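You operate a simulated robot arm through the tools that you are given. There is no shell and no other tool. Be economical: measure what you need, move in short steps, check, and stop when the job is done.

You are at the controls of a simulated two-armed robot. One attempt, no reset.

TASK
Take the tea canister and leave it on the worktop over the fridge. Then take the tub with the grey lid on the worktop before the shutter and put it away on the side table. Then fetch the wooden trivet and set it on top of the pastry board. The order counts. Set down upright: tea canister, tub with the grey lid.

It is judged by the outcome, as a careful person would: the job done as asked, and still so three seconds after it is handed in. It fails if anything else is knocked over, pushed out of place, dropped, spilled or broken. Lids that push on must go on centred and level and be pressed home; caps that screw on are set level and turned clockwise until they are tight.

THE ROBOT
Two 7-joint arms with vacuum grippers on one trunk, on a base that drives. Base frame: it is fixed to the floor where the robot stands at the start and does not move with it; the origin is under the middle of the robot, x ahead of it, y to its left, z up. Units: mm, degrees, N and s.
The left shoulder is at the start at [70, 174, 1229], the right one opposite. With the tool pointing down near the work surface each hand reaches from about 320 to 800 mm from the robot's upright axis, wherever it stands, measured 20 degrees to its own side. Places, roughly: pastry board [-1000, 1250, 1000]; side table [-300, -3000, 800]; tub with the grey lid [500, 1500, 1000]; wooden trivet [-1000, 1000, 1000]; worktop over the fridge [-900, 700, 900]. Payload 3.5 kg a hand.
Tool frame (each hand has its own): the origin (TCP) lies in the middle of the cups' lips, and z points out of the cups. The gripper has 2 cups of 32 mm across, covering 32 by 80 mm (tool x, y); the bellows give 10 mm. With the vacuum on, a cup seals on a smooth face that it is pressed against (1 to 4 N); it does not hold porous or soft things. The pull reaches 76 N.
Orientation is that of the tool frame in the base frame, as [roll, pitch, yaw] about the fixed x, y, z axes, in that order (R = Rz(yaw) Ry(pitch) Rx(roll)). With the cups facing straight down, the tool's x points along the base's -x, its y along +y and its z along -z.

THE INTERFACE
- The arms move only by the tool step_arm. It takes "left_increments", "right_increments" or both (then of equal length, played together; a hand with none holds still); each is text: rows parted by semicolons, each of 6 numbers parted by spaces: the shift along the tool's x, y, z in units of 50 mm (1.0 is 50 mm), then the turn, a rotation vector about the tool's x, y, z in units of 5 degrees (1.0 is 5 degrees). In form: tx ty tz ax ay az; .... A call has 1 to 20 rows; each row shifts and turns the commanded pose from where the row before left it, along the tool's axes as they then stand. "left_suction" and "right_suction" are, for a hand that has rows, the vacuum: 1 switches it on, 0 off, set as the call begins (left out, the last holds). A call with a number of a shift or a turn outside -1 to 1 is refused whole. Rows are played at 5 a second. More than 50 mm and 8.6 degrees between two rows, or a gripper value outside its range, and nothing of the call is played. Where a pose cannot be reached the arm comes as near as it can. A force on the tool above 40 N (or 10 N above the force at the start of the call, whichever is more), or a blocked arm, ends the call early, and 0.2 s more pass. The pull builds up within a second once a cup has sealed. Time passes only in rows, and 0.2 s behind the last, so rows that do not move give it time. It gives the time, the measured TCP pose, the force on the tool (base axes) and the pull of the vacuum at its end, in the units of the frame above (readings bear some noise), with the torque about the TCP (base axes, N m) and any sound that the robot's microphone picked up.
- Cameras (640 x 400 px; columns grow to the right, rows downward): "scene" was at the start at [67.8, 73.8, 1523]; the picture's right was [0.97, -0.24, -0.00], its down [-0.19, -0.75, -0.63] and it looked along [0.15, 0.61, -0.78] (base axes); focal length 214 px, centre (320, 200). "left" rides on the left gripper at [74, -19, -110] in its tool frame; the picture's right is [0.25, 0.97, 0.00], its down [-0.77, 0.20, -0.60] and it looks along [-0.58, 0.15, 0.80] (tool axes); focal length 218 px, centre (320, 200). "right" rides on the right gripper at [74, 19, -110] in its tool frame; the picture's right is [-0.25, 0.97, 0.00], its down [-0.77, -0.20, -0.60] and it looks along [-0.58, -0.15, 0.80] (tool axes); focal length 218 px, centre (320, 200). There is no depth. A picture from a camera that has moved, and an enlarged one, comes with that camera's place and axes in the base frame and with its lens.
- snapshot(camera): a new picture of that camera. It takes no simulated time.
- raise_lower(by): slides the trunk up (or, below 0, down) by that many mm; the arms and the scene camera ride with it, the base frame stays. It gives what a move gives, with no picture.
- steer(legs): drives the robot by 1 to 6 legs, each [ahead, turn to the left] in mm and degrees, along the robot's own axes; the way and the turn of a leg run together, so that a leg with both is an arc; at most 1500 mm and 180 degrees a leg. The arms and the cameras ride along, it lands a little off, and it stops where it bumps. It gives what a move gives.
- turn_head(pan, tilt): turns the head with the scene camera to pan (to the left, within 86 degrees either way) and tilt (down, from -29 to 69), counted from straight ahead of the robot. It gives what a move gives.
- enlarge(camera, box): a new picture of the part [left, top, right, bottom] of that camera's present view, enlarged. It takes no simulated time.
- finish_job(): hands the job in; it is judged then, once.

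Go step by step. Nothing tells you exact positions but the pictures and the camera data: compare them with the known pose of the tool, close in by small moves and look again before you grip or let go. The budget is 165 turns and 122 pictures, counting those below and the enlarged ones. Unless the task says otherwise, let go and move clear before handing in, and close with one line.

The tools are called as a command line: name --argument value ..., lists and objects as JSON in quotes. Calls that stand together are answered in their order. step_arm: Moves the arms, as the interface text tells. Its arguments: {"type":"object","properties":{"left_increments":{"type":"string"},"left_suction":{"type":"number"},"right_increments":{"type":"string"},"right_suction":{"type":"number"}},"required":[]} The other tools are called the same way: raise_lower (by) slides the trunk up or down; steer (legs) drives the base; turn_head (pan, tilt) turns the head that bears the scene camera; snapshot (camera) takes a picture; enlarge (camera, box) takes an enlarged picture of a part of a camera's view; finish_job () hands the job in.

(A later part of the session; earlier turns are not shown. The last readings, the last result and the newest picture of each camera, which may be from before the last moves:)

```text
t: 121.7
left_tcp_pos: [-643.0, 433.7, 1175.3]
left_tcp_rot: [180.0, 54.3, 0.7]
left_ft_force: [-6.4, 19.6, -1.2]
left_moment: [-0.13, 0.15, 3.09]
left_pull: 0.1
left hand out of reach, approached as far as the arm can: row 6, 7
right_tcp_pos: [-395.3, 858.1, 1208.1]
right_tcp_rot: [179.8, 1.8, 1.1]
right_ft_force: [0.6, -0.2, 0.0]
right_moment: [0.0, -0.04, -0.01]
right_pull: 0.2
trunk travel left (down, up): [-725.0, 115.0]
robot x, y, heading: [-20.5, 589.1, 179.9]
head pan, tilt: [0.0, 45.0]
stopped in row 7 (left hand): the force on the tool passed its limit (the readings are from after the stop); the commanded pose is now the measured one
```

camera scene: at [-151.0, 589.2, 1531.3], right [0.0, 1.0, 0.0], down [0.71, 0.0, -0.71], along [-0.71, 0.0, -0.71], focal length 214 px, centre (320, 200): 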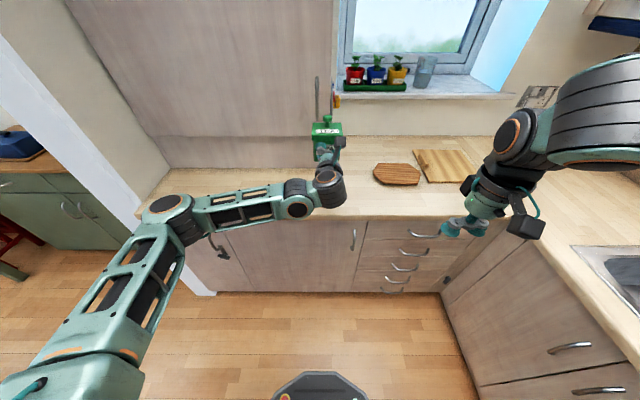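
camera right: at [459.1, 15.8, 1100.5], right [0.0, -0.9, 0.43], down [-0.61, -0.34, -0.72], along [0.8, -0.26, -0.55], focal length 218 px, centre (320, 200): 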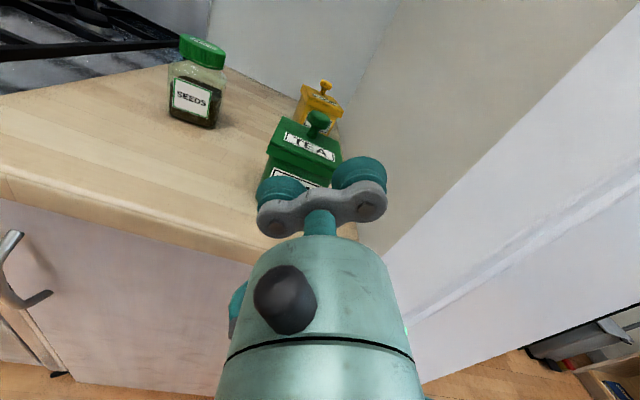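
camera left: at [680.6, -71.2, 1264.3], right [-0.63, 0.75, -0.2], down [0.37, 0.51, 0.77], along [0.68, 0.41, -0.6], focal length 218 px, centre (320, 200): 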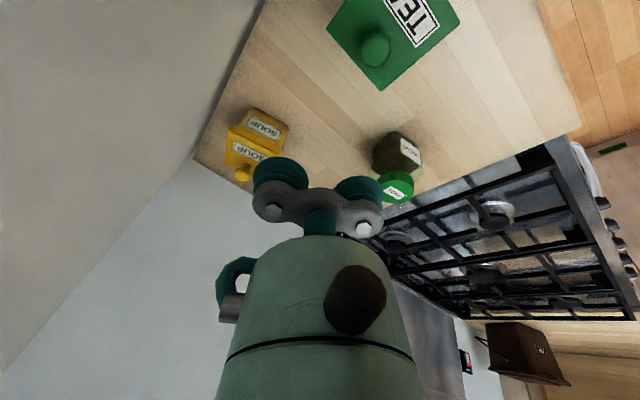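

step_arm --left_increments "0 -0.8 0 0 0 0;0 -0.8 0 0 0 0;0 0 0 0 1 0;0 0 0 0 1 0;0 0 0 0 1 0;0 0 0 0 1 0;0 0 0 0 1 0;0 0 0 0 1 0;0 0 0 0 1 0;0 0 0 0 1 0;0 0 0 0 1 0;0 0 0 0 1 0;0 0 0 0 1 0"

snapshot --camera "scene"

```text
t: 123.0
left_tcp_pos: [-665.2, 520.5, 1160.9]
left_tcp_rot: [-179.2, 39.6, 1.7]
left_ft_force: [-4.5, 16.9, -5.6]
left_moment: [-0.92, 0.49, 2.69]
left_pull: 0.1
left hand out of reach, approached as far as the arm can: row 5, 6
right_tcp_pos: [-396.1, 859.0, 1208.1]
right_tcp_rot: [179.7, 1.7, 1.0]
right_ft_force: [0.4, -0.3, 0.3]
right_moment: [-0.01, -0.03, -0.01]
right_pull: 0.0
trunk travel left (down, up): [-725.0, 115.0]
robot x, y, heading: [-18.3, 587.7, 179.8]
head pan, tilt: [0.0, 45.0]
stopped in row 6 (left hand): the force on the tool passed its limit (the readings are from after the stop); the commanded pose is now the measured one
```

```text
68 pictures are left
camera scene: at [-151.8, 589.6, 1531.2], right [0.0, 1.0, 0.0], down [0.71, 0.0, -0.71], along [-0.71, 0.0, -0.71], focal length 214 px, centre (320, 200)
```

scene: 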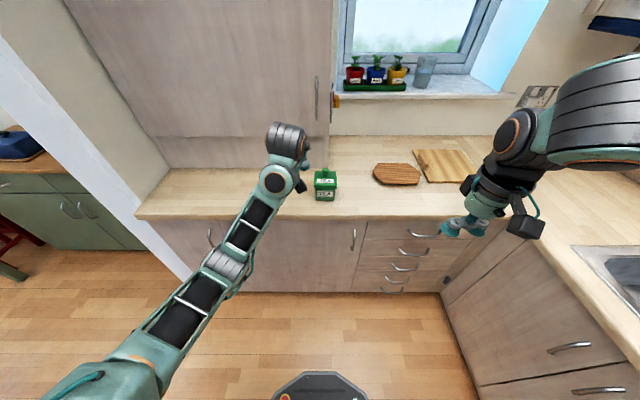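

The wrist is in an awkward configuration; I go back to horizontal, retract to the earlier side position, and pitch down there.

step_arm --left_increments "0 0 0 0 -1 0;0 0 0 0 -1 0;0 0 0 0 -1 0;0 0 0 0 -1 0;0 0 0 0 -1 0;0 0 0 0 -1 0;0 0 0 0 -1 0;0 0 0 0 -1 0;0 0 0 0 -1 0;0 0 0 0 -1 0;0 0.7 -0.6 0 0 0;0 0.7 -0.6 0 0 0;0 0.7 -0.6 0 0 0;0 0.7 -0.6 0 0 0;0 0.9 0 0 0 0;0 0.9 0 0 0 0;0 0.9 0 0 0 0;0 0.9 0 0 0 0;0 0.9 0 0 0 0;0 0.9 0 0 0 0"

snapshot --camera "scene"

```text
t: 127.2
left_tcp_pos: [-540.9, 109.3, 1158.1]
left_tcp_rot: [-132.5, 89.3, 48.6]
left_ft_force: [-0.4, -0.3, 0.5]
left_moment: [-0.03, 0.03, -0.01]
left_pull: 0.0
left hand out of reach, approached as far as the arm can: row 15
right_tcp_pos: [-395.7, 855.1, 1208.0]
right_tcp_rot: [180.0, 1.7, 1.0]
right_ft_force: [-0.7, 0.0, 0.3]
right_moment: [0.0, -0.02, 0.01]
right_pull: 0.1
trunk travel left (down, up): [-725.0, 115.0]
robot x, y, heading: [-15.8, 588.7, 180.1]
head pan, tilt: [0.0, 45.0]
```

```text
67 pictures are left
camera scene: at [-151.6, 585.6, 1531.3], right [0.0, 1.0, 0.0], down [0.71, 0.0, -0.71], along [-0.71, 0.0, -0.71], focal length 214 px, centre (320, 200)
```

scene: 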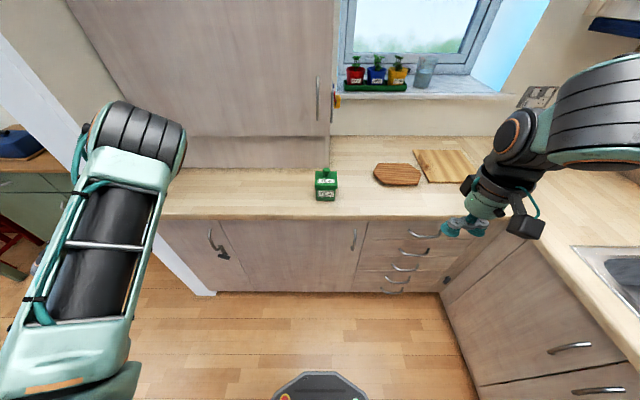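

Now in the natural side position; pitch the tool down here while rising a bit.

step_arm --left_increments "-0.5 0 0 0 1 0;-0.5 0 0 0 1 0;0 0 0 0 1 0;0 0 0 0 1 0;0 0 0 0 1 0;0 0 0 0 1 0;0 0 0 0 1 0;0 0 0 0 1 0;0 0 0 0 1 0;0 0 0 0 1 0;0 0 0 0 1 0;0 0 0 0 1 0;0 0 0 0 1 0;0 0 0 0 1 0;0 0 0 0 1 0;0 0 0 0 1 0;0.6 0 0 0 1 0;0.6 0 0 0 1 0"

snapshot --camera "scene"

```text
t: 128.5
left_tcp_pos: [-559.3, 145.1, 1192.7]
left_tcp_rot: [177.5, 61.9, -1.7]
left_ft_force: [-2.9, -29.9, -13.0]
left_moment: [-0.41, 1.99, -4.77]
left_pull: 0.0
left hand out of reach, approached as far as the arm can: row 5, 6
right_tcp_pos: [-396.3, 860.2, 1208.3]
right_tcp_rot: [179.8, 1.9, 1.0]
right_ft_force: [-0.5, -0.6, 0.7]
right_moment: [0.02, -0.02, 0.01]
right_pull: 0.1
trunk travel left (down, up): [-725.0, 115.0]
robot x, y, heading: [-15.7, 585.2, 179.6]
head pan, tilt: [0.0, 45.0]
stopped in row 6 (left hand): the force on the tool passed its limit (the readings are from after the stop); the commanded pose is now the measured one
```

```text
66 pictures are left
camera scene: at [-150.4, 591.2, 1531.4], right [0.0, 1.0, 0.0], down [0.71, 0.0, -0.71], along [-0.71, 0.0, -0.71], focal length 214 px, centre (320, 200)
```

scene: 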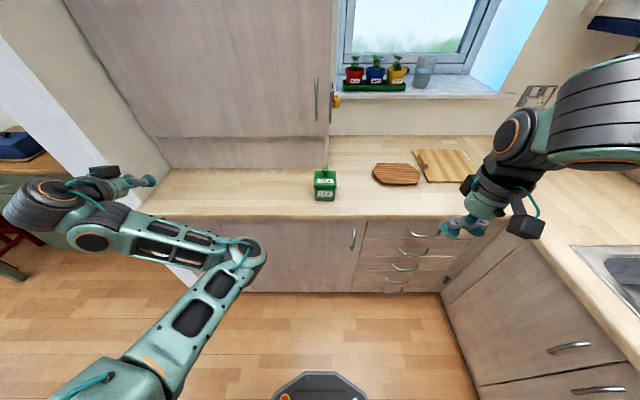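

step_arm --left_increments "0 0 0 0 -1 0;0 0 0 0 -1 0;0 0 0 0 -1 0;0 0 0 0 -1 0;0 0 0 0 -1 0;-0.3 -0.8 0 0 0 0;-0.3 -0.8 0 0 0 0;-0.3 -0.8 0 0 0 0;0 -0.8 0 0 0 0;0 -0.8 0 0 0 0"

snapshot --camera "scene"

```text
t: 130.7
left_tcp_pos: [-549.1, 224.3, 1266.2]
left_tcp_rot: [142.3, 86.5, -35.7]
left_ft_force: [-0.4, -0.4, -0.4]
left_moment: [0.0, 0.01, 0.0]
left_pull: 0.0
left hand out of reach, approached as far as the arm can: row 8, 9, 10
right_tcp_pos: [-394.6, 857.9, 1206.9]
right_tcp_rot: [179.9, 1.8, 1.0]
right_ft_force: [-0.2, -0.6, -0.5]
right_moment: [-0.02, 0.0, 0.0]
right_pull: 0.0
trunk travel left (down, up): [-725.0, 115.0]
robot x, y, heading: [-15.8, 590.6, 179.8]
head pan, tilt: [0.0, 45.0]
```

```text
65 pictures are left
camera scene: at [-150.6, 589.5, 1531.4], right [0.0, 1.0, 0.0], down [0.71, 0.0, -0.71], along [-0.71, 0.0, -0.71], focal length 214 px, centre (320, 200)
```

scene: 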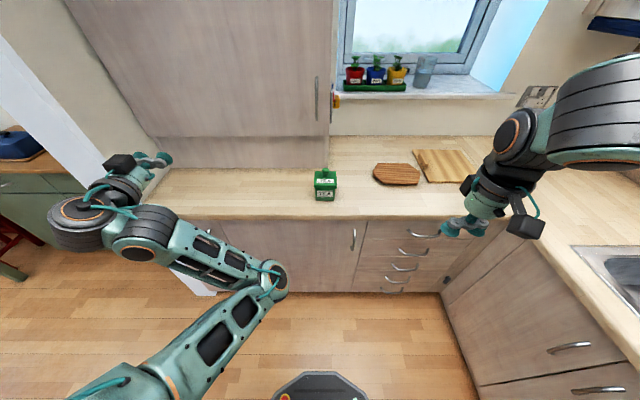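

I turn to face the sink side (needed for the tub anyway) where there's room to straighten the left arm.

steer --legs '[[0, -90]]'

step_arm --left_increments "0 0 0.9 0 0 0;0 0 0.9 0 0 0;0 0 0.9 0 0 0;0 0 0.9 0 0 0;0 0 0.9 0 0 0;0 0 0.9 0 0 0;0 0 0.9 0 0 0;0 0 0 0 1 0;0 0 0 0 1 0;0 0 0 0 1 0;0 0 0 0 1 0;0 0 0 0 1 0;0 0 0 0 1 0;0 0 0 0 1 0;0 0 0 0 1 0"

turn_head --pan 15 --tilt 40

snapshot --camera "scene"

```text
t: 135.1
left_tcp_pos: [-356.6, 1138.2, 1262.3]
left_tcp_rot: [145.2, 86.3, -125.6]
left_ft_force: [0.5, 0.1, 0.6]
left_moment: [0.01, -0.01, 0.0]
left_pull: 0.1
right_tcp_pos: [270.3, 951.0, 1208.7]
right_tcp_rot: [179.9, 1.9, -92.0]
right_ft_force: [0.9, -0.1, -0.3]
right_moment: [0.02, -0.04, 0.01]
right_pull: 0.0
trunk travel left (down, up): [-725.0, 115.0]
robot x, y, heading: [-16.5, 586.7, 87.1]
head pan, tilt: [0.0, 45.0]
```

```text
t: 138.3
left_tcp_pos: [-374.9, 1381.7, 1265.0]
left_tcp_rot: [177.0, 46.8, -93.2]
left_ft_force: [-0.4, -0.6, 0.0]
left_moment: [0.01, 0.01, 0.02]
left_pull: 0.0
left hand out of reach, approached as far as the arm can: row 3, 4, 5
right_tcp_pos: [270.2, 951.4, 1208.7]
right_tcp_rot: [179.9, 1.8, -92.0]
right_ft_force: [-0.8, -0.1, 0.2]
right_moment: [0.04, 0.0, 0.03]
right_pull: 0.0
trunk travel left (down, up): [-725.0, 115.0]
robot x, y, heading: [-21.1, 591.7, 86.9]
head pan, tilt: [0.0, 45.0]
```

```text
t: 139.0
left_tcp_pos: [-373.2, 1381.6, 1266.9]
left_tcp_rot: [176.9, 46.9, -93.2]
left_ft_force: [0.4, -1.1, 0.3]
left_moment: [0.02, -0.01, 0.0]
left_pull: 0.0
right_tcp_pos: [269.8, 952.3, 1208.0]
right_tcp_rot: [179.9, 1.7, -91.9]
right_ft_force: [-0.3, 1.0, 0.1]
right_moment: [-0.03, -0.01, 0.03]
right_pull: 0.0
trunk travel left (down, up): [-725.0, 115.0]
robot x, y, heading: [-18.8, 589.7, 86.9]
head pan, tilt: [15.0, 40.0]
```

```text
64 pictures are left
camera scene: at [-33.8, 722.3, 1538.6], right [0.98, 0.21, 0.0], down [0.13, -0.63, -0.77], along [-0.16, 0.75, -0.64], focal length 214 px, centre (320, 200)
```

scene: 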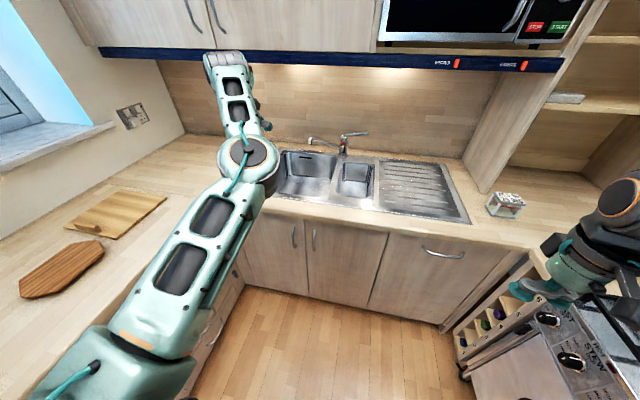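

step_arm --left_increments "0 0 0 0 1 0;0 0 0 0 1 0;0 0 0 0 1 0;0 0 0 0 1 0;0 0 0 0 1 0;0 0 0 0 1 0;0 0 0 0 1 0;0 0 0 0 1 0;0 0 0 0 1 0;0.9 0 0 0 0 0;0.9 0 0 0 0 0;0.9 0 0 0 0 0;0.9 0 0 0 0 0;0.9 0 0 0 0 0;0.9 0 0 0 0 0;0.9 0 0 0 0 0;0.9 0 0 0 0 0"

snapshot --camera "scene"

```text
t: 142.6
left_tcp_pos: [-399.2, 995.8, 1194.4]
left_tcp_rot: [177.6, 9.6, -91.3]
left_ft_force: [0.4, -0.7, -0.3]
left_moment: [0.04, 0.02, 0.0]
left_pull: 0.1
left hand out of reach, approached as far as the arm can: row 3, 4, 7, 8, 9
right_tcp_pos: [272.0, 949.6, 1208.8]
right_tcp_rot: [179.8, 1.8, -92.0]
right_ft_force: [0.2, 0.2, 0.5]
right_moment: [-0.02, 0.03, 0.03]
right_pull: 0.0
trunk travel left (down, up): [-725.0, 115.0]
robot x, y, heading: [-20.4, 591.6, 86.8]
head pan, tilt: [15.0, 40.0]
```

```text
63 pictures are left
camera scene: at [-32.8, 719.5, 1538.9], right [0.98, 0.21, 0.0], down [0.13, -0.63, -0.77], along [-0.16, 0.75, -0.64], focal length 214 px, centre (320, 200)
```

scene: 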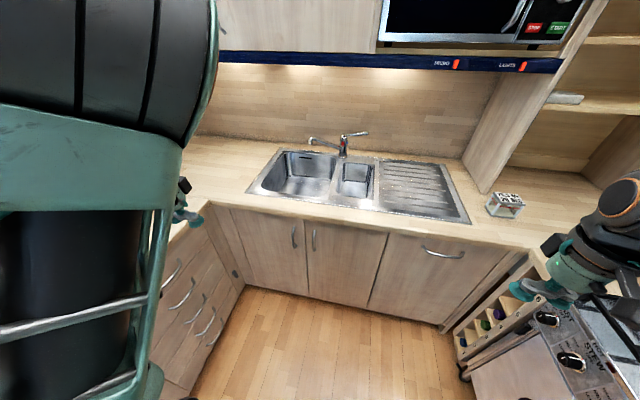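

The left arm is parked. Now I examine the tub.

enlarge --camera "scene" --box '[460, 170, 560, 240]'

```text
5.71 times, centred on (510, 205) of scene
camera zoom: at [-32.8, 719.5, 1538.9], right [0.98, 0.21, 0.0], down [0.13, -0.63, -0.77], along [-0.16, 0.75, -0.64], focal length 1226 px, centre (-766, 171)
```

zoom: 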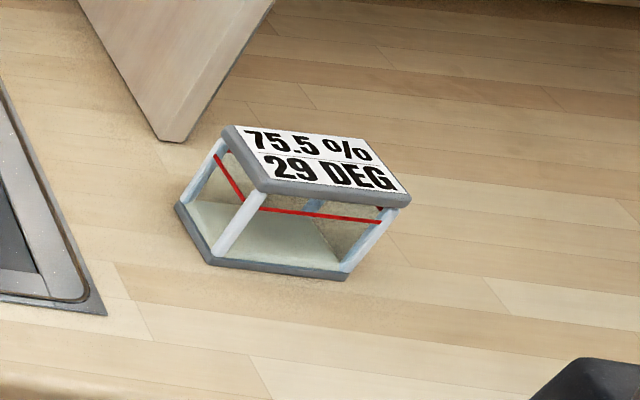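

The tub is about 90×65×71 mm at (580, 1537), with a flat lid at z≈981. I drive to where the right hand can reach it from above.

steer --legs '[[0, -33], [400, 0], [0, 36]]'

turn_head --pan -25 --tilt 45

snapshot --camera "scene"

snapshot --camera "right"

```text
t: 148.4
left_tcp_pos: [-185.1, 1299.6, 1192.7]
left_tcp_rot: [177.7, 9.3, -88.0]
left_ft_force: [-0.5, 0.2, -0.7]
left_moment: [-0.02, 0.0, 0.03]
left_pull: 0.1
right_tcp_pos: [484.5, 1291.7, 1207.3]
right_tcp_rot: [179.9, 1.8, -88.9]
right_ft_force: [0.0, 1.3, -0.2]
right_moment: [-0.03, 0.0, 0.0]
right_pull: 0.0
trunk travel left (down, up): [-725.0, 115.0]
robot x, y, heading: [215.0, 911.1, 90.2]
head pan, tilt: [15.0, 40.0]
```

```text
t: 149.5
left_tcp_pos: [-186.4, 1300.6, 1193.6]
left_tcp_rot: [177.8, 9.4, -88.0]
left_ft_force: [-0.6, -0.4, -0.7]
left_moment: [0.03, -0.01, -0.02]
left_pull: 0.0
right_tcp_pos: [484.8, 1291.0, 1208.7]
right_tcp_rot: [179.9, 1.8, -88.8]
right_ft_force: [-0.1, -0.4, -0.2]
right_moment: [-0.05, 0.0, 0.0]
right_pull: 0.2
trunk travel left (down, up): [-725.0, 115.0]
robot x, y, heading: [218.4, 915.9, 90.1]
head pan, tilt: [-25.0, 45.0]
```

```text
61 pictures are left
camera scene: at [251.3, 1037.0, 1531.4], right [0.91, -0.42, 0.0], down [-0.3, -0.64, -0.71], along [0.3, 0.64, -0.71], focal length 214 px, centre (320, 200)
```

scene: 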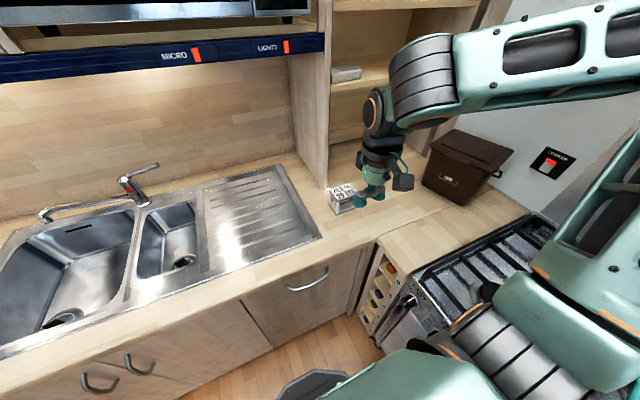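

```text
60 pictures are left
camera right: at [468.3, 1215.2, 1316.5], right [-0.97, 0.23, 0.01], down [0.19, 0.76, 0.63], along [0.14, 0.61, -0.78], focal length 218 px, centre (320, 200)
```

right: 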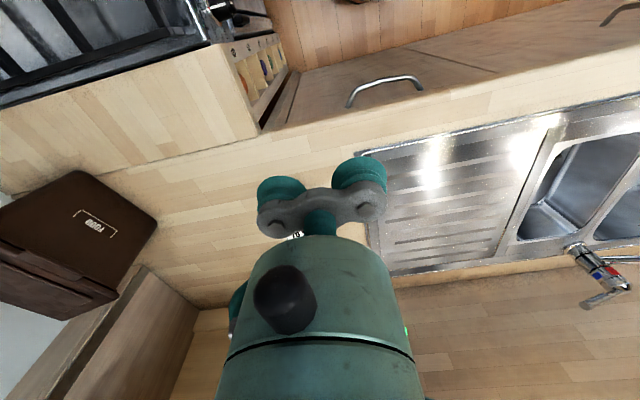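

enlarge --camera "scene" --box '[310, 160, 400, 230]'

```text
5.71 times, centred on (355, 195) of scene
camera zoom: at [251.3, 1037.0, 1531.4], right [0.91, -0.42, 0.0], down [-0.3, -0.64, -0.71], along [0.3, 0.64, -0.71], focal length 1226 px, centre (120, 229)
```

zoom: 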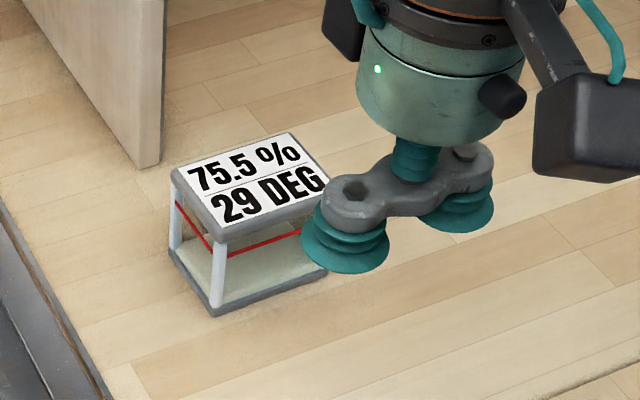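

Tub centre is at (581, 1537), axis-aligned. I move the right hand above it.

step_arm --right_increments "-0.82 -0.32 0 0 0 0;-0.82 -0.32 0 0 0 0;-0.82 -0.32 0 0 0 0;-0.82 -0.32 0 0 0 0;-0.82 -0.32 0 0 0 0;-0.82 -0.32 0 0 -0.36 0;0 0 0 0 0 -0.2"

step_arm --right_increments "0 0 0.9 0 0 0;0 0 0.9 0 0 0;0 0 0.9 0 0 0;0 0 0 0 0 0"

enlarge --camera "scene" --box '[310, 150, 400, 220]'

snapshot --camera "scene"

```text
t: 151.1
left_tcp_pos: [-185.4, 1298.9, 1192.5]
left_tcp_rot: [177.8, 9.4, -88.0]
left_ft_force: [-0.2, -0.4, 0.3]
left_moment: [0.01, 0.0, -0.01]
left_pull: 0.0
right_tcp_pos: [576.0, 1537.6, 1218.3]
right_tcp_rot: [179.9, 3.6, -87.9]
right_ft_force: [0.1, -0.3, -0.1]
right_moment: [-0.01, 0.01, 0.01]
right_pull: 0.1
trunk travel left (down, up): [-725.0, 115.0]
robot x, y, heading: [214.6, 912.1, 90.1]
head pan, tilt: [-25.0, 45.0]
```

```text
t: 152.1
left_tcp_pos: [-185.9, 1299.6, 1192.2]
left_tcp_rot: [177.8, 9.4, -88.0]
left_ft_force: [-0.4, 0.1, -0.2]
left_moment: [0.01, -0.03, -0.02]
left_pull: 0.1
right_tcp_pos: [574.6, 1546.7, 1080.9]
right_tcp_rot: [179.9, 3.6, -87.8]
right_ft_force: [0.3, 0.1, -0.5]
right_moment: [0.01, 0.05, -0.01]
right_pull: 0.1
trunk travel left (down, up): [-725.0, 115.0]
robot x, y, heading: [220.2, 911.6, 90.2]
head pan, tilt: [-25.0, 45.0]
```

```text
5.71 times, centred on (355, 185) of scene
camera zoom: at [251.1, 1036.8, 1531.4], right [0.91, -0.42, 0.0], down [-0.3, -0.64, -0.71], along [0.3, 0.64, -0.71], focal length 1226 px, centre (120, 286)
```

zoom: 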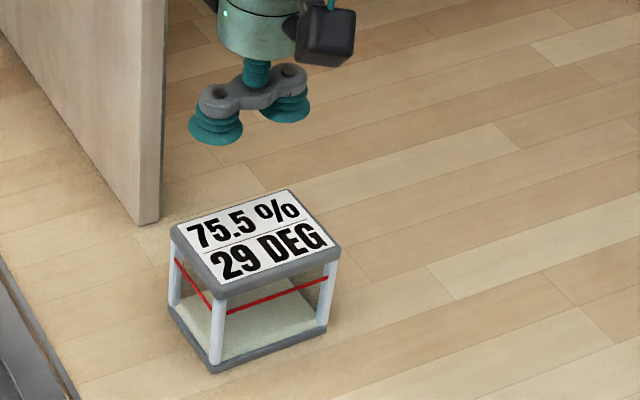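

```text
57 pictures are left
camera scene: at [251.1, 1036.8, 1531.4], right [0.91, -0.42, 0.0], down [-0.3, -0.64, -0.71], along [0.3, 0.64, -0.71], focal length 214 px, centre (320, 200)
```

scene: 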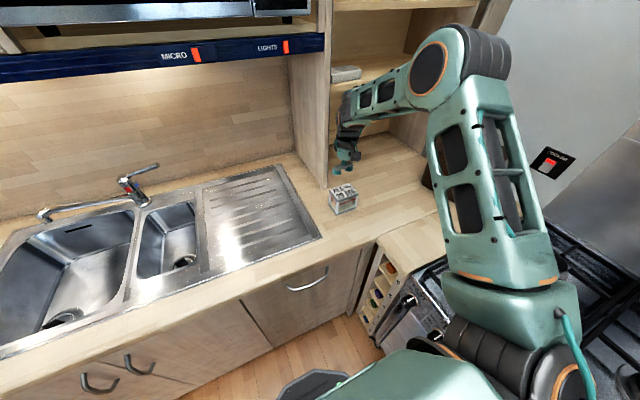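

step_arm --right_increments "0.2 -0.13 0 0 0.72 0.44;0 0 0.8 0 0 0;0 0 0.6 0 0 0;0 0 0 0 0 0"

enlarge --camera "scene" --box '[310, 150, 400, 220]'

```text
t: 153.1
left_tcp_pos: [-187.0, 1298.8, 1191.9]
left_tcp_rot: [177.7, 9.5, -88.0]
left_ft_force: [0.8, -0.1, -0.1]
left_moment: [-0.01, 0.0, 0.0]
left_pull: 0.0
right_tcp_pos: [581.5, 1537.0, 1011.7]
right_tcp_rot: [179.9, 0.1, -90.0]
right_ft_force: [0.0, -0.3, 0.1]
right_moment: [0.04, -0.01, 0.0]
right_pull: 0.0
trunk travel left (down, up): [-725.0, 115.0]
robot x, y, heading: [216.2, 913.4, 90.3]
head pan, tilt: [-25.0, 45.0]
```

```text
5.71 times, centred on (355, 185) of scene
camera zoom: at [250.8, 1036.4, 1531.4], right [0.91, -0.42, 0.0], down [-0.3, -0.64, -0.71], along [0.3, 0.64, -0.71], focal length 1226 px, centre (120, 286)
```

zoom: 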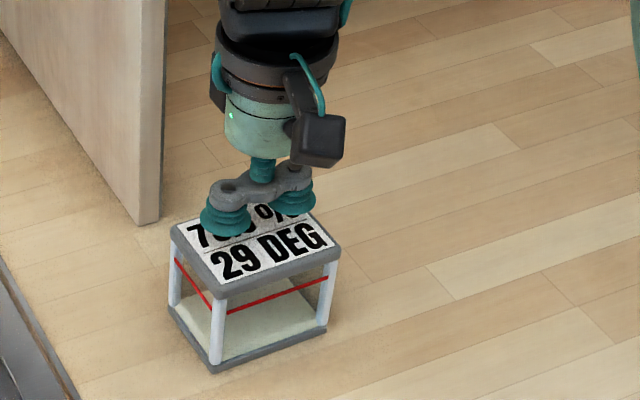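

step_arm --right_increments "0 0 0.48 0 0 0;0 0 0.08 0 0 0;0 0 0.06 0 0 0;0 0 0 0 0 0;0 0 0 0 0 0;0 0 0 0 0 0" --right_suction 1

```text
t: 153.8
left_tcp_pos: [-188.5, 1297.0, 1193.4]
left_tcp_rot: [177.9, 9.6, -88.0]
left_ft_force: [0.2, -0.1, 0.5]
left_moment: [-0.01, -0.02, -0.01]
left_pull: 0.0
right_tcp_pos: [582.7, 1540.4, 988.8]
right_tcp_rot: [-180.0, 0.9, -90.1]
right_ft_force: [-1.8, -2.9, 16.6]
right_moment: [-0.53, 0.42, -0.07]
right_pull: 75.9
trunk travel left (down, up): [-725.0, 115.0]
robot x, y, heading: [218.2, 915.3, 90.0]
head pan, tilt: [-25.0, 45.0]
stopped in row 3 (right hand): the force on the tool passed its limit (the readings are from after the stop); the commanded pose is now the measured one
```

Sealed. Lift slowly a little and check that the whole tub comes along.

step_arm --right_increments "0 0 -0.1 0 0 0;0 0 -0.1 0 0 0;0 0 -0.1 0 0 0;0 0 -0.1 0 0 0;0 0 0 0 0 0"

enlarge --camera "scene" --box '[310, 150, 400, 220]'

```text
t: 155.0
left_tcp_pos: [-186.6, 1300.8, 1191.9]
left_tcp_rot: [177.8, 9.4, -88.0]
left_ft_force: [0.1, -0.1, 0.2]
left_moment: [0.02, 0.01, -0.02]
left_pull: 0.1
right_tcp_pos: [583.1, 1540.9, 1006.3]
right_tcp_rot: [-180.0, 0.7, -90.0]
right_ft_force: [-0.2, 0.2, -3.2]
right_moment: [0.0, 0.01, 0.02]
right_pull: 75.8
trunk travel left (down, up): [-725.0, 115.0]
robot x, y, heading: [216.9, 912.9, 90.1]
head pan, tilt: [-25.0, 45.0]
```

```text
5.71 times, centred on (355, 185) of scene
camera zoom: at [250.9, 1037.0, 1531.4], right [0.91, -0.42, 0.0], down [-0.3, -0.64, -0.71], along [0.3, 0.64, -0.71], focal length 1226 px, centre (120, 286)
```

zoom: 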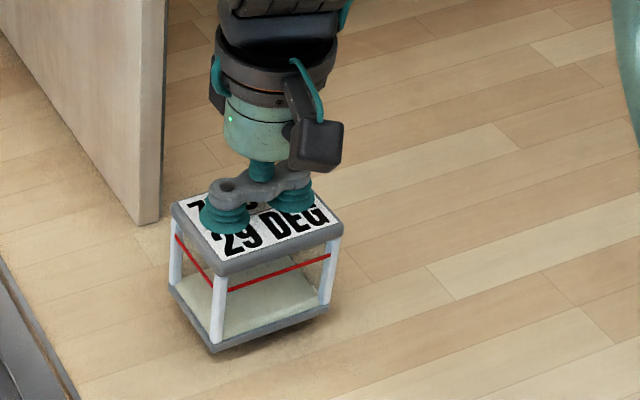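

The whole tub lifts (about 330 g). Raise, retract, then drive out toward the side table.

step_arm --right_increments "0 0 -0.8 0 0 0;0 0 -0.9 0 0 0;0 0 -0.9 0 0 0;0 0 -0.9 0 0 0;0.8 0.4 -0.2 0 0 0;0.8 0.4 0 0 0 0;0.8 0.4 0 0 0 0;0.8 0.4 0 0 0 0;0.8 0.4 0 0 0 0;0.6 0 0 0 0 0"

steer --legs '[[-300, 0], [0, 90], [280, 0], [0, 90]]'

turn_head --pan 0 --tilt 35

snapshot --camera "scene"

```text
t: 157.2
left_tcp_pos: [-190.6, 1299.5, 1190.9]
left_tcp_rot: [178.0, 9.5, -88.0]
left_ft_force: [-0.4, 0.5, 0.0]
left_moment: [-0.01, 0.0, 0.02]
left_pull: 0.0
right_tcp_pos: [479.2, 1308.7, 1188.3]
right_tcp_rot: [179.6, 0.4, -90.3]
right_ft_force: [-0.3, -0.2, -3.0]
right_moment: [0.02, -0.04, 0.02]
right_pull: 75.0
trunk travel left (down, up): [-725.0, 115.0]
robot x, y, heading: [214.4, 912.7, 90.4]
head pan, tilt: [-25.0, 45.0]
```

```text
t: 168.3
left_tcp_pos: [317.6, 212.9, 1193.4]
left_tcp_rot: [177.9, 9.4, 87.8]
left_ft_force: [0.6, 0.6, 0.0]
left_moment: [-0.03, 0.0, 0.0]
left_pull: 0.0
right_tcp_pos: [-350.8, 251.1, 1189.3]
right_tcp_rot: [179.6, 0.5, 85.7]
right_ft_force: [-0.3, -0.1, -2.5]
right_moment: [-0.03, 0.01, 0.01]
right_pull: 75.5
trunk travel left (down, up): [-725.0, 115.0]
robot x, y, heading: [-57.8, 630.0, -93.9]
head pan, tilt: [-25.0, 45.0]
```

```text
t: 169.2
left_tcp_pos: [317.7, 212.5, 1193.1]
left_tcp_rot: [177.8, 9.4, 87.8]
left_ft_force: [-0.5, -0.1, 0.3]
left_moment: [0.04, 0.0, -0.02]
left_pull: 0.0
right_tcp_pos: [-349.8, 251.4, 1188.2]
right_tcp_rot: [179.5, 0.7, 85.6]
right_ft_force: [0.9, 0.6, -2.9]
right_moment: [0.01, 0.01, -0.04]
right_pull: 75.7
trunk travel left (down, up): [-725.0, 115.0]
robot x, y, heading: [-59.9, 630.0, -93.9]
head pan, tilt: [0.0, 35.0]
```

```text
54 pictures are left
camera scene: at [-68.0, 489.7, 1546.1], right [-1.0, 0.07, 0.0], down [0.04, 0.57, -0.82], along [-0.06, -0.82, -0.57], focal length 214 px, centre (320, 200)
```

scene: 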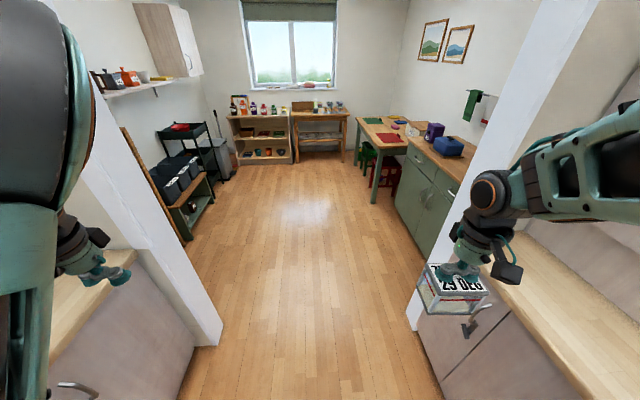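

turn_head --pan -75 --tilt 30

snapshot --camera "scene"

turn_head --pan 75 --tilt 30

snapshot --camera "scene"

```text
t: 170.7
left_tcp_pos: [317.6, 214.0, 1192.9]
left_tcp_rot: [177.9, 9.5, 87.8]
left_ft_force: [-0.5, -0.6, -0.9]
left_moment: [-0.03, 0.02, 0.01]
left_pull: 0.0
right_tcp_pos: [-349.8, 250.4, 1188.6]
right_tcp_rot: [179.6, 0.6, 85.6]
right_ft_force: [-0.6, 0.4, -2.8]
right_moment: [0.02, 0.03, 0.02]
right_pull: 75.6
trunk travel left (down, up): [-725.0, 115.0]
robot x, y, heading: [-59.3, 627.4, -94.0]
head pan, tilt: [-75.0, 30.0]
```

```text
53 pictures are left
camera scene: at [-150.4, 560.2, 1554.0], right [-0.19, 0.98, 0.0], down [0.49, 0.1, -0.87], along [-0.85, -0.17, -0.5], focal length 214 px, centre (320, 200)
```

scene: 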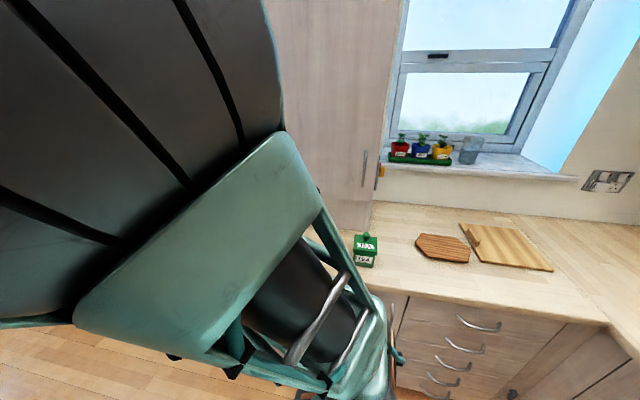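

```text
t: 173.0
left_tcp_pos: [318.4, 212.6, 1193.5]
left_tcp_rot: [177.8, 9.4, 87.8]
left_ft_force: [0.3, -0.7, -0.1]
left_moment: [-0.04, 0.01, 0.02]
left_pull: 0.0
right_tcp_pos: [-350.1, 252.5, 1189.3]
right_tcp_rot: [179.6, 0.6, 85.6]
right_ft_force: [-0.4, 0.3, -3.2]
right_moment: [-0.01, 0.06, -0.01]
right_pull: 75.3
trunk travel left (down, up): [-725.0, 115.0]
robot x, y, heading: [-59.0, 625.3, -94.1]
head pan, tilt: [75.0, 30.0]
```

```text
52 pictures are left
camera scene: at [23.8, 548.0, 1554.0], right [-0.33, -0.95, 0.0], down [-0.47, 0.16, -0.87], along [0.82, -0.28, -0.5], focal length 214 px, centre (320, 200)
```

scene: 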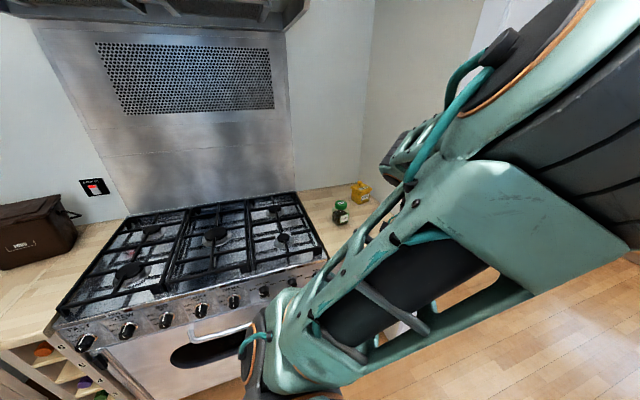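

Clearance looks acceptable; I drive through the gap on its centre line.

steer --legs '[[900, 0]]'

turn_head --pan 0 --tilt 25

snapshot --camera "scene"

```text
t: 177.8
left_tcp_pos: [261.5, -689.1, 1192.8]
left_tcp_rot: [177.8, 9.5, 88.5]
left_ft_force: [0.4, -0.5, 1.0]
left_moment: [0.05, -0.02, -0.02]
left_pull: 0.1
right_tcp_pos: [-405.8, -658.0, 1190.2]
right_tcp_rot: [179.6, 0.5, 86.2]
right_ft_force: [0.2, -0.3, -2.5]
right_moment: [-0.01, 0.01, -0.02]
right_pull: 75.0
trunk travel left (down, up): [-725.0, 115.0]
robot x, y, heading: [-117.5, -275.2, -93.6]
head pan, tilt: [75.0, 30.0]
```

```text
t: 179.2
left_tcp_pos: [262.6, -689.6, 1192.4]
left_tcp_rot: [177.8, 9.5, 88.4]
left_ft_force: [0.7, 0.0, 1.0]
left_moment: [0.0, -0.01, 0.02]
left_pull: 0.0
right_tcp_pos: [-403.7, -657.5, 1189.3]
right_tcp_rot: [179.5, 0.6, 86.1]
right_ft_force: [0.8, 0.3, -2.3]
right_moment: [0.0, 0.02, 0.03]
right_pull: 75.6
trunk travel left (down, up): [-725.0, 115.0]
robot x, y, heading: [-115.7, -274.8, -93.3]
head pan, tilt: [0.0, 25.0]
```

```text
51 pictures are left
camera scene: at [-126.4, -420.7, 1561.9], right [-1.0, 0.06, 0.0], down [0.03, 0.42, -0.91], along [-0.05, -0.9, -0.42], focal length 214 px, centre (320, 200)
```

scene: 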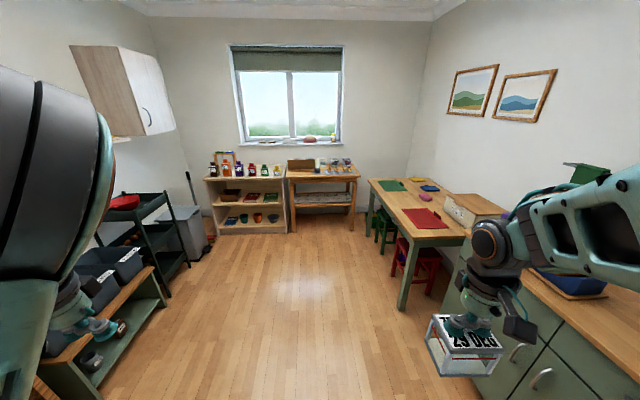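

steer --legs '[[0, 3.5], [1450, 0]]'

turn_head --pan 0 --tilt 40

snapshot --camera "scene"

enlarge --camera "scene" --box '[260, 60, 400, 160]'

```text
t: 187.0
left_tcp_pos: [271.4, -2139.0, 1192.2]
left_tcp_rot: [177.8, 9.5, 91.1]
left_ft_force: [0.8, 0.3, 0.3]
left_moment: [-0.02, 0.01, 0.02]
left_pull: 0.1
right_tcp_pos: [-396.7, -2138.1, 1189.7]
right_tcp_rot: [179.6, 0.6, 88.9]
right_ft_force: [0.1, 0.2, -3.0]
right_moment: [0.01, 0.04, 0.01]
right_pull: 75.2
trunk travel left (down, up): [-725.0, 115.0]
robot x, y, heading: [-129.2, -1745.2, -90.5]
head pan, tilt: [0.0, 25.0]
```

```text
t: 187.7
left_tcp_pos: [271.3, -2138.5, 1192.9]
left_tcp_rot: [177.8, 9.3, 91.0]
left_ft_force: [-0.4, -0.8, 0.6]
left_moment: [0.0, 0.01, -0.03]
left_pull: 0.0
right_tcp_pos: [-397.0, -2140.1, 1188.9]
right_tcp_rot: [179.6, 0.5, 88.9]
right_ft_force: [-0.1, 0.3, -3.8]
right_moment: [0.02, 0.01, -0.04]
right_pull: 74.9
trunk travel left (down, up): [-725.0, 115.0]
robot x, y, heading: [-129.6, -1742.3, -90.8]
head pan, tilt: [0.0, 40.0]
```

```text
50 pictures are left
camera scene: at [-129.5, -1881.7, 1538.7], right [-1.0, 0.01, 0.0], down [0.01, 0.64, -0.77], along [-0.01, -0.77, -0.64], focal length 214 px, centre (320, 200)
```

scene: 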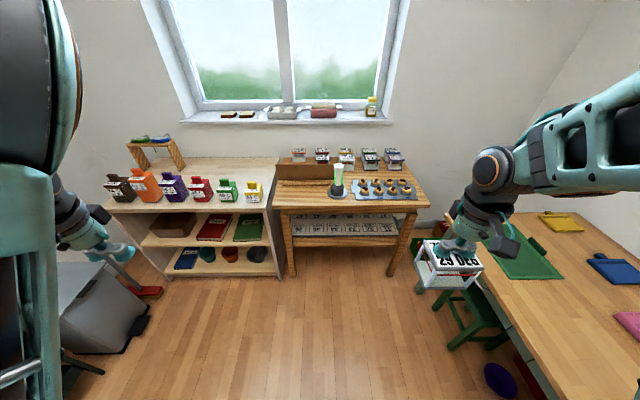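

```text
4.00 times, centred on (330, 110) of scene
camera zoom: at [-129.5, -1881.7, 1538.7], right [-1.0, 0.01, 0.0], down [0.01, 0.64, -0.77], along [-0.01, -0.77, -0.64], focal length 858 px, centre (280, 560)
```

zoom: 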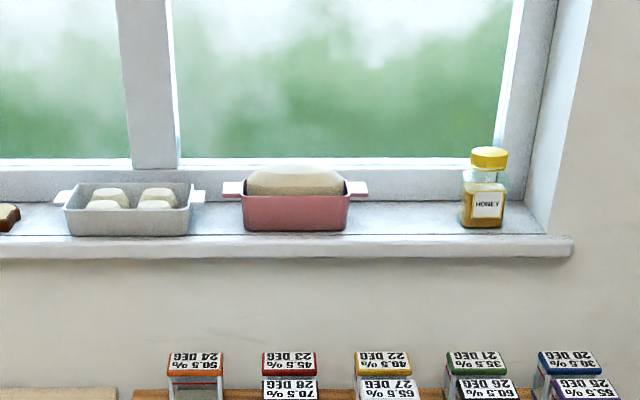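

enlarge --camera "scene" --box '[260, 140, 440, 240]'

```text
3.56 times, centred on (350, 190) of scene
camera zoom: at [-129.5, -1881.7, 1538.7], right [-1.0, 0.01, 0.0], down [0.01, 0.64, -0.77], along [-0.01, -0.77, -0.64], focal length 763 px, centre (213, 236)
```

zoom: 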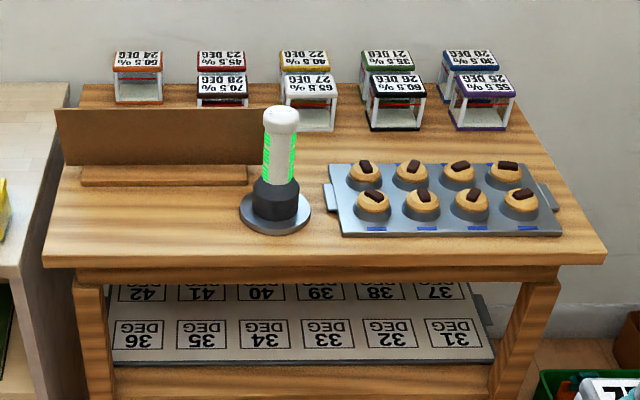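

The table has free space front-left, around (−20, −2800), top about z≈800. I reposition the robot for the right hand.

steer --legs '[[0, 30], [460, 0], [0, -29.5], [80, 0]]'

turn_head --pan -10 --tilt 50

snapshot --camera "scene"

```text
t: 194.1
left_tcp_pos: [500.6, -2620.5, 1193.7]
left_tcp_rot: [177.7, 9.6, 91.4]
left_ft_force: [-0.4, -0.6, 0.0]
left_moment: [-0.04, 0.0, 0.01]
left_pull: 0.1
right_tcp_pos: [-167.5, -2624.1, 1190.2]
right_tcp_rot: [179.5, 0.7, 89.2]
right_ft_force: [-0.4, -1.0, -2.9]
right_moment: [-0.03, 0.0, 0.0]
right_pull: 75.8
trunk travel left (down, up): [-725.0, 115.0]
robot x, y, heading: [99.6, -2230.0, -90.3]
head pan, tilt: [0.0, 40.0]
```

```text
t: 194.8
left_tcp_pos: [501.4, -2623.0, 1192.2]
left_tcp_rot: [177.8, 9.3, 91.5]
left_ft_force: [-0.2, -0.9, 0.1]
left_moment: [-0.01, -0.04, 0.0]
left_pull: 0.0
right_tcp_pos: [-168.3, -2627.8, 1188.4]
right_tcp_rot: [179.5, 0.6, 89.3]
right_ft_force: [0.0, 0.8, -3.4]
right_moment: [-0.02, 0.0, 0.03]
right_pull: 75.5
trunk travel left (down, up): [-725.0, 115.0]
robot x, y, heading: [97.3, -2230.5, -90.5]
head pan, tilt: [-10.0, 50.0]
```

```text
47 pictures are left
camera scene: at [84.6, -2360.0, 1524.3], right [-0.98, 0.18, 0.0], down [0.14, 0.75, -0.64], along [-0.12, -0.63, -0.77], focal length 214 px, centre (320, 200)
```

scene: 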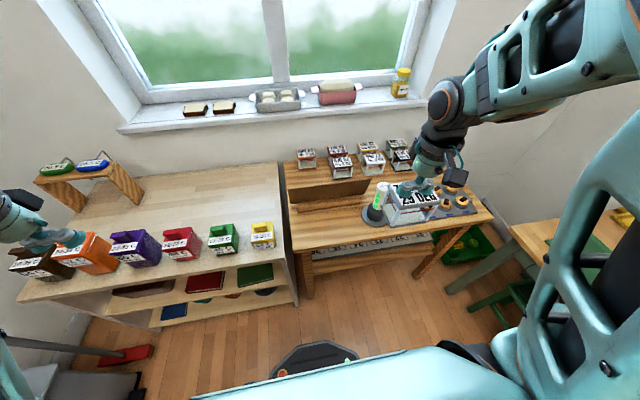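

enlarge --camera "scene" --box '[270, 140, 430, 260]'

```text
3.33 times, centred on (350, 200) of scene
camera zoom: at [84.6, -2360.0, 1524.3], right [-0.98, 0.18, 0.0], down [0.14, 0.75, -0.64], along [-0.12, -0.63, -0.77], focal length 715 px, centre (220, 200)
```

zoom: 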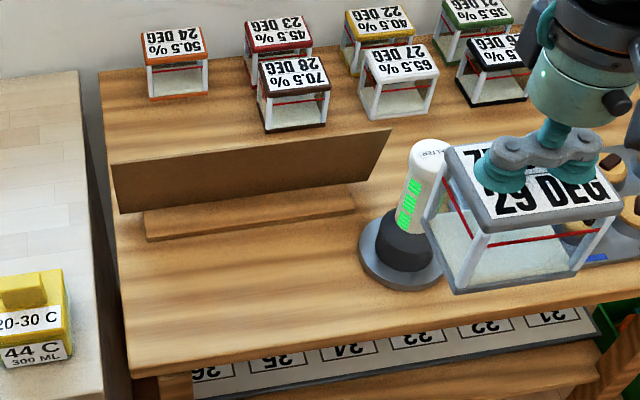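

step_arm --right_increments "-0.752 0.592 0 0 0 0;-0.752 0.592 0 0 0 0;-0.752 0.592 0 0 0 0;-0.752 0.592 0 0 0 0;-0.752 0.592 0 0 0 0;0 0 0 0 0 0"

raise_lower --by -180

snapshot --camera "scene"

```text
t: 196.2
left_tcp_pos: [499.8, -2620.7, 1194.7]
left_tcp_rot: [177.8, 9.5, 91.5]
left_ft_force: [0.9, 0.1, 1.1]
left_moment: [0.01, 0.02, -0.01]
left_pull: 0.1
right_tcp_pos: [-21.3, -2813.3, 1192.9]
right_tcp_rot: [179.5, 0.7, 89.2]
right_ft_force: [0.7, 0.5, -2.4]
right_moment: [0.01, 0.05, -0.02]
right_pull: 75.3
trunk travel left (down, up): [-725.0, 115.0]
robot x, y, heading: [103.3, -2231.2, -90.4]
head pan, tilt: [-10.0, 50.0]
```

```text
t: 198.2
left_tcp_pos: [500.5, -2622.5, 1012.3]
left_tcp_rot: [177.9, 9.4, 91.6]
left_ft_force: [0.3, 0.6, -0.3]
left_moment: [-0.03, 0.02, 0.0]
left_pull: 0.0
right_tcp_pos: [-20.4, -2814.7, 1011.6]
right_tcp_rot: [179.4, 0.6, 89.2]
right_ft_force: [-0.1, 0.0, -2.8]
right_moment: [0.02, 0.03, 0.03]
right_pull: 75.8
trunk travel left (down, up): [-545.0, 295.0]
robot x, y, heading: [95.8, -2230.5, -90.5]
head pan, tilt: [-10.0, 50.0]
```

```text
45 pictures are left
camera scene: at [84.8, -2357.7, 1344.5], right [-0.98, 0.18, 0.0], down [0.14, 0.75, -0.64], along [-0.12, -0.63, -0.77], focal length 214 px, centre (320, 200)
```

scene: 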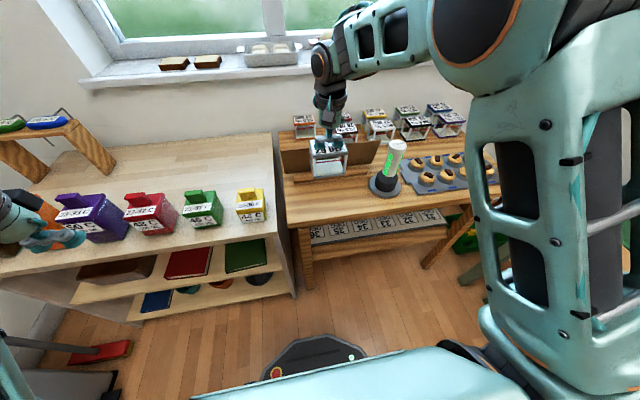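

enlarge --camera "scene" --box '[270, 120, 420, 230]'

```text
3.64 times, centred on (345, 175) of scene
camera zoom: at [84.8, -2357.7, 1344.5], right [-0.98, 0.18, 0.0], down [0.14, 0.75, -0.64], along [-0.12, -0.63, -0.77], focal length 780 px, centre (229, 291)
```

zoom: 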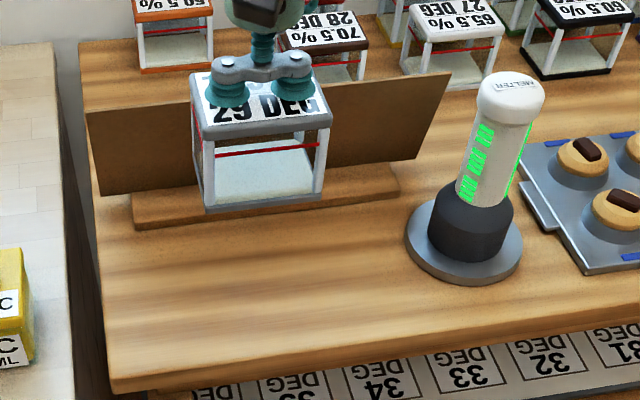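

Triangulation puts the table top near z≈755, so I shift 30 mm further in, then lower carefully.

step_arm --right_increments "-0.6 0 0 0 0 0;0 0 0.8 0 0 0;0 0 0.8 0 0 0;0 0 0.6 0 0 0;0 0 0 0 0 0"

enlarge --camera "scene" --box '[270, 120, 420, 230]'

```text
t: 199.4
left_tcp_pos: [499.8, -2622.0, 1012.1]
left_tcp_rot: [177.9, 9.6, 91.5]
left_ft_force: [0.1, -0.5, 0.2]
left_moment: [-0.01, 0.02, -0.03]
left_pull: 0.1
right_tcp_pos: [-21.2, -2846.5, 901.5]
right_tcp_rot: [179.5, 0.6, 89.2]
right_ft_force: [-0.7, 0.4, -2.2]
right_moment: [0.01, -0.01, -0.02]
right_pull: 75.4
trunk travel left (down, up): [-545.0, 295.0]
robot x, y, heading: [102.6, -2233.9, -90.6]
head pan, tilt: [-10.0, 50.0]
```

```text
3.64 times, centred on (345, 175) of scene
camera zoom: at [84.9, -2357.1, 1344.5], right [-0.98, 0.18, 0.0], down [0.14, 0.75, -0.64], along [-0.12, -0.63, -0.77], focal length 780 px, centre (229, 291)
```

zoom: 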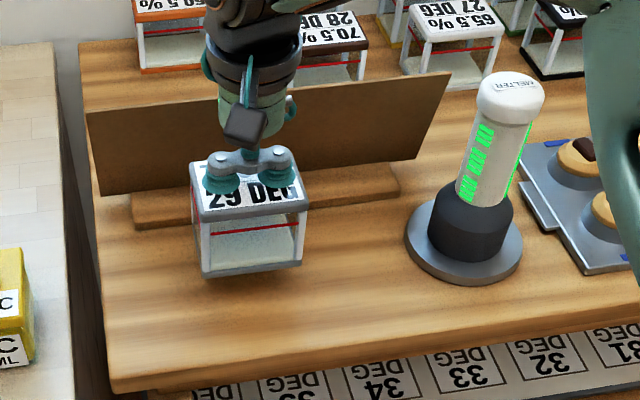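

step_arm --right_increments "0 0 0.3 0 0 0;0 0 0.15 0 0 0;0 0 0.1 0 0 0;0 0 0.1 0 0 0;0 0 0 0 0 0"

enlarge --camera "scene" --box '[270, 120, 420, 230]'

```text
t: 200.6
left_tcp_pos: [500.2, -2622.2, 1012.6]
left_tcp_rot: [177.9, 9.4, 91.5]
left_ft_force: [-0.2, 0.4, 0.2]
left_moment: [0.02, -0.01, -0.01]
left_pull: 0.0
right_tcp_pos: [-20.5, -2844.4, 870.3]
right_tcp_rot: [179.5, 0.6, 89.2]
right_ft_force: [0.0, 0.3, -2.9]
right_moment: [0.01, 0.01, 0.02]
right_pull: 75.7
trunk travel left (down, up): [-545.0, 295.0]
robot x, y, heading: [98.5, -2231.1, -90.4]
head pan, tilt: [-10.0, 50.0]
```

```text
3.64 times, centred on (345, 175) of scene
camera zoom: at [84.8, -2357.8, 1344.4], right [-0.98, 0.18, 0.0], down [0.14, 0.75, -0.64], along [-0.12, -0.63, -0.77], focal length 780 px, centre (229, 291)
```

zoom: 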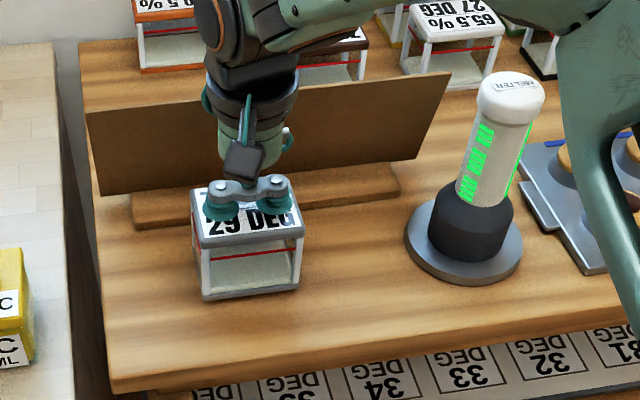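

step_arm --right_increments "0 0 0.1 0 0 0;0 0 0.1 0 0 0;0 0 0.1 0 0 0;0 0 0.1 0 0 0;0 0 0 0 0 0"

step_arm --right_increments "0 0 0.06 0 0 0;0 0 0.06 0 0 0;0 0 0.06 0 0 0;0 0 0 0 0 0"

```text
t: 201.5
left_tcp_pos: [501.1, -2620.1, 1013.3]
left_tcp_rot: [177.7, 9.7, 91.5]
left_ft_force: [-0.2, 0.3, -0.4]
left_moment: [-0.02, -0.02, -0.01]
left_pull: 0.1
right_tcp_pos: [-20.0, -2847.4, 862.0]
right_tcp_rot: [179.5, 1.6, 89.2]
right_ft_force: [2.6, 4.6, 17.9]
right_moment: [0.52, 0.42, -0.14]
right_pull: 75.5
trunk travel left (down, up): [-545.0, 295.0]
robot x, y, heading: [101.7, -2228.0, -90.4]
head pan, tilt: [-10.0, 50.0]
stopped in row 4 (right hand): the force on the tool passed its limit (the readings are from after the stop); the commanded pose is now the measured one
```

```text
t: 202.1
left_tcp_pos: [500.3, -2619.3, 1012.7]
left_tcp_rot: [177.8, 9.6, 91.5]
left_ft_force: [0.3, -0.3, 0.0]
left_moment: [0.04, 0.03, 0.02]
left_pull: 0.1
right_tcp_pos: [-21.6, -2849.3, 859.6]
right_tcp_rot: [179.3, 1.9, 89.2]
right_ft_force: [1.2, 5.8, 22.6]
right_moment: [0.51, 0.38, 0.0]
right_pull: 75.8
trunk travel left (down, up): [-545.0, 295.0]
robot x, y, heading: [100.4, -2231.1, -90.2]
head pan, tilt: [-10.0, 50.0]
stopped in row 2 (right hand): the force on the tool passed its limit (the readings are from after the stop); the commanded pose is now the measured one
```

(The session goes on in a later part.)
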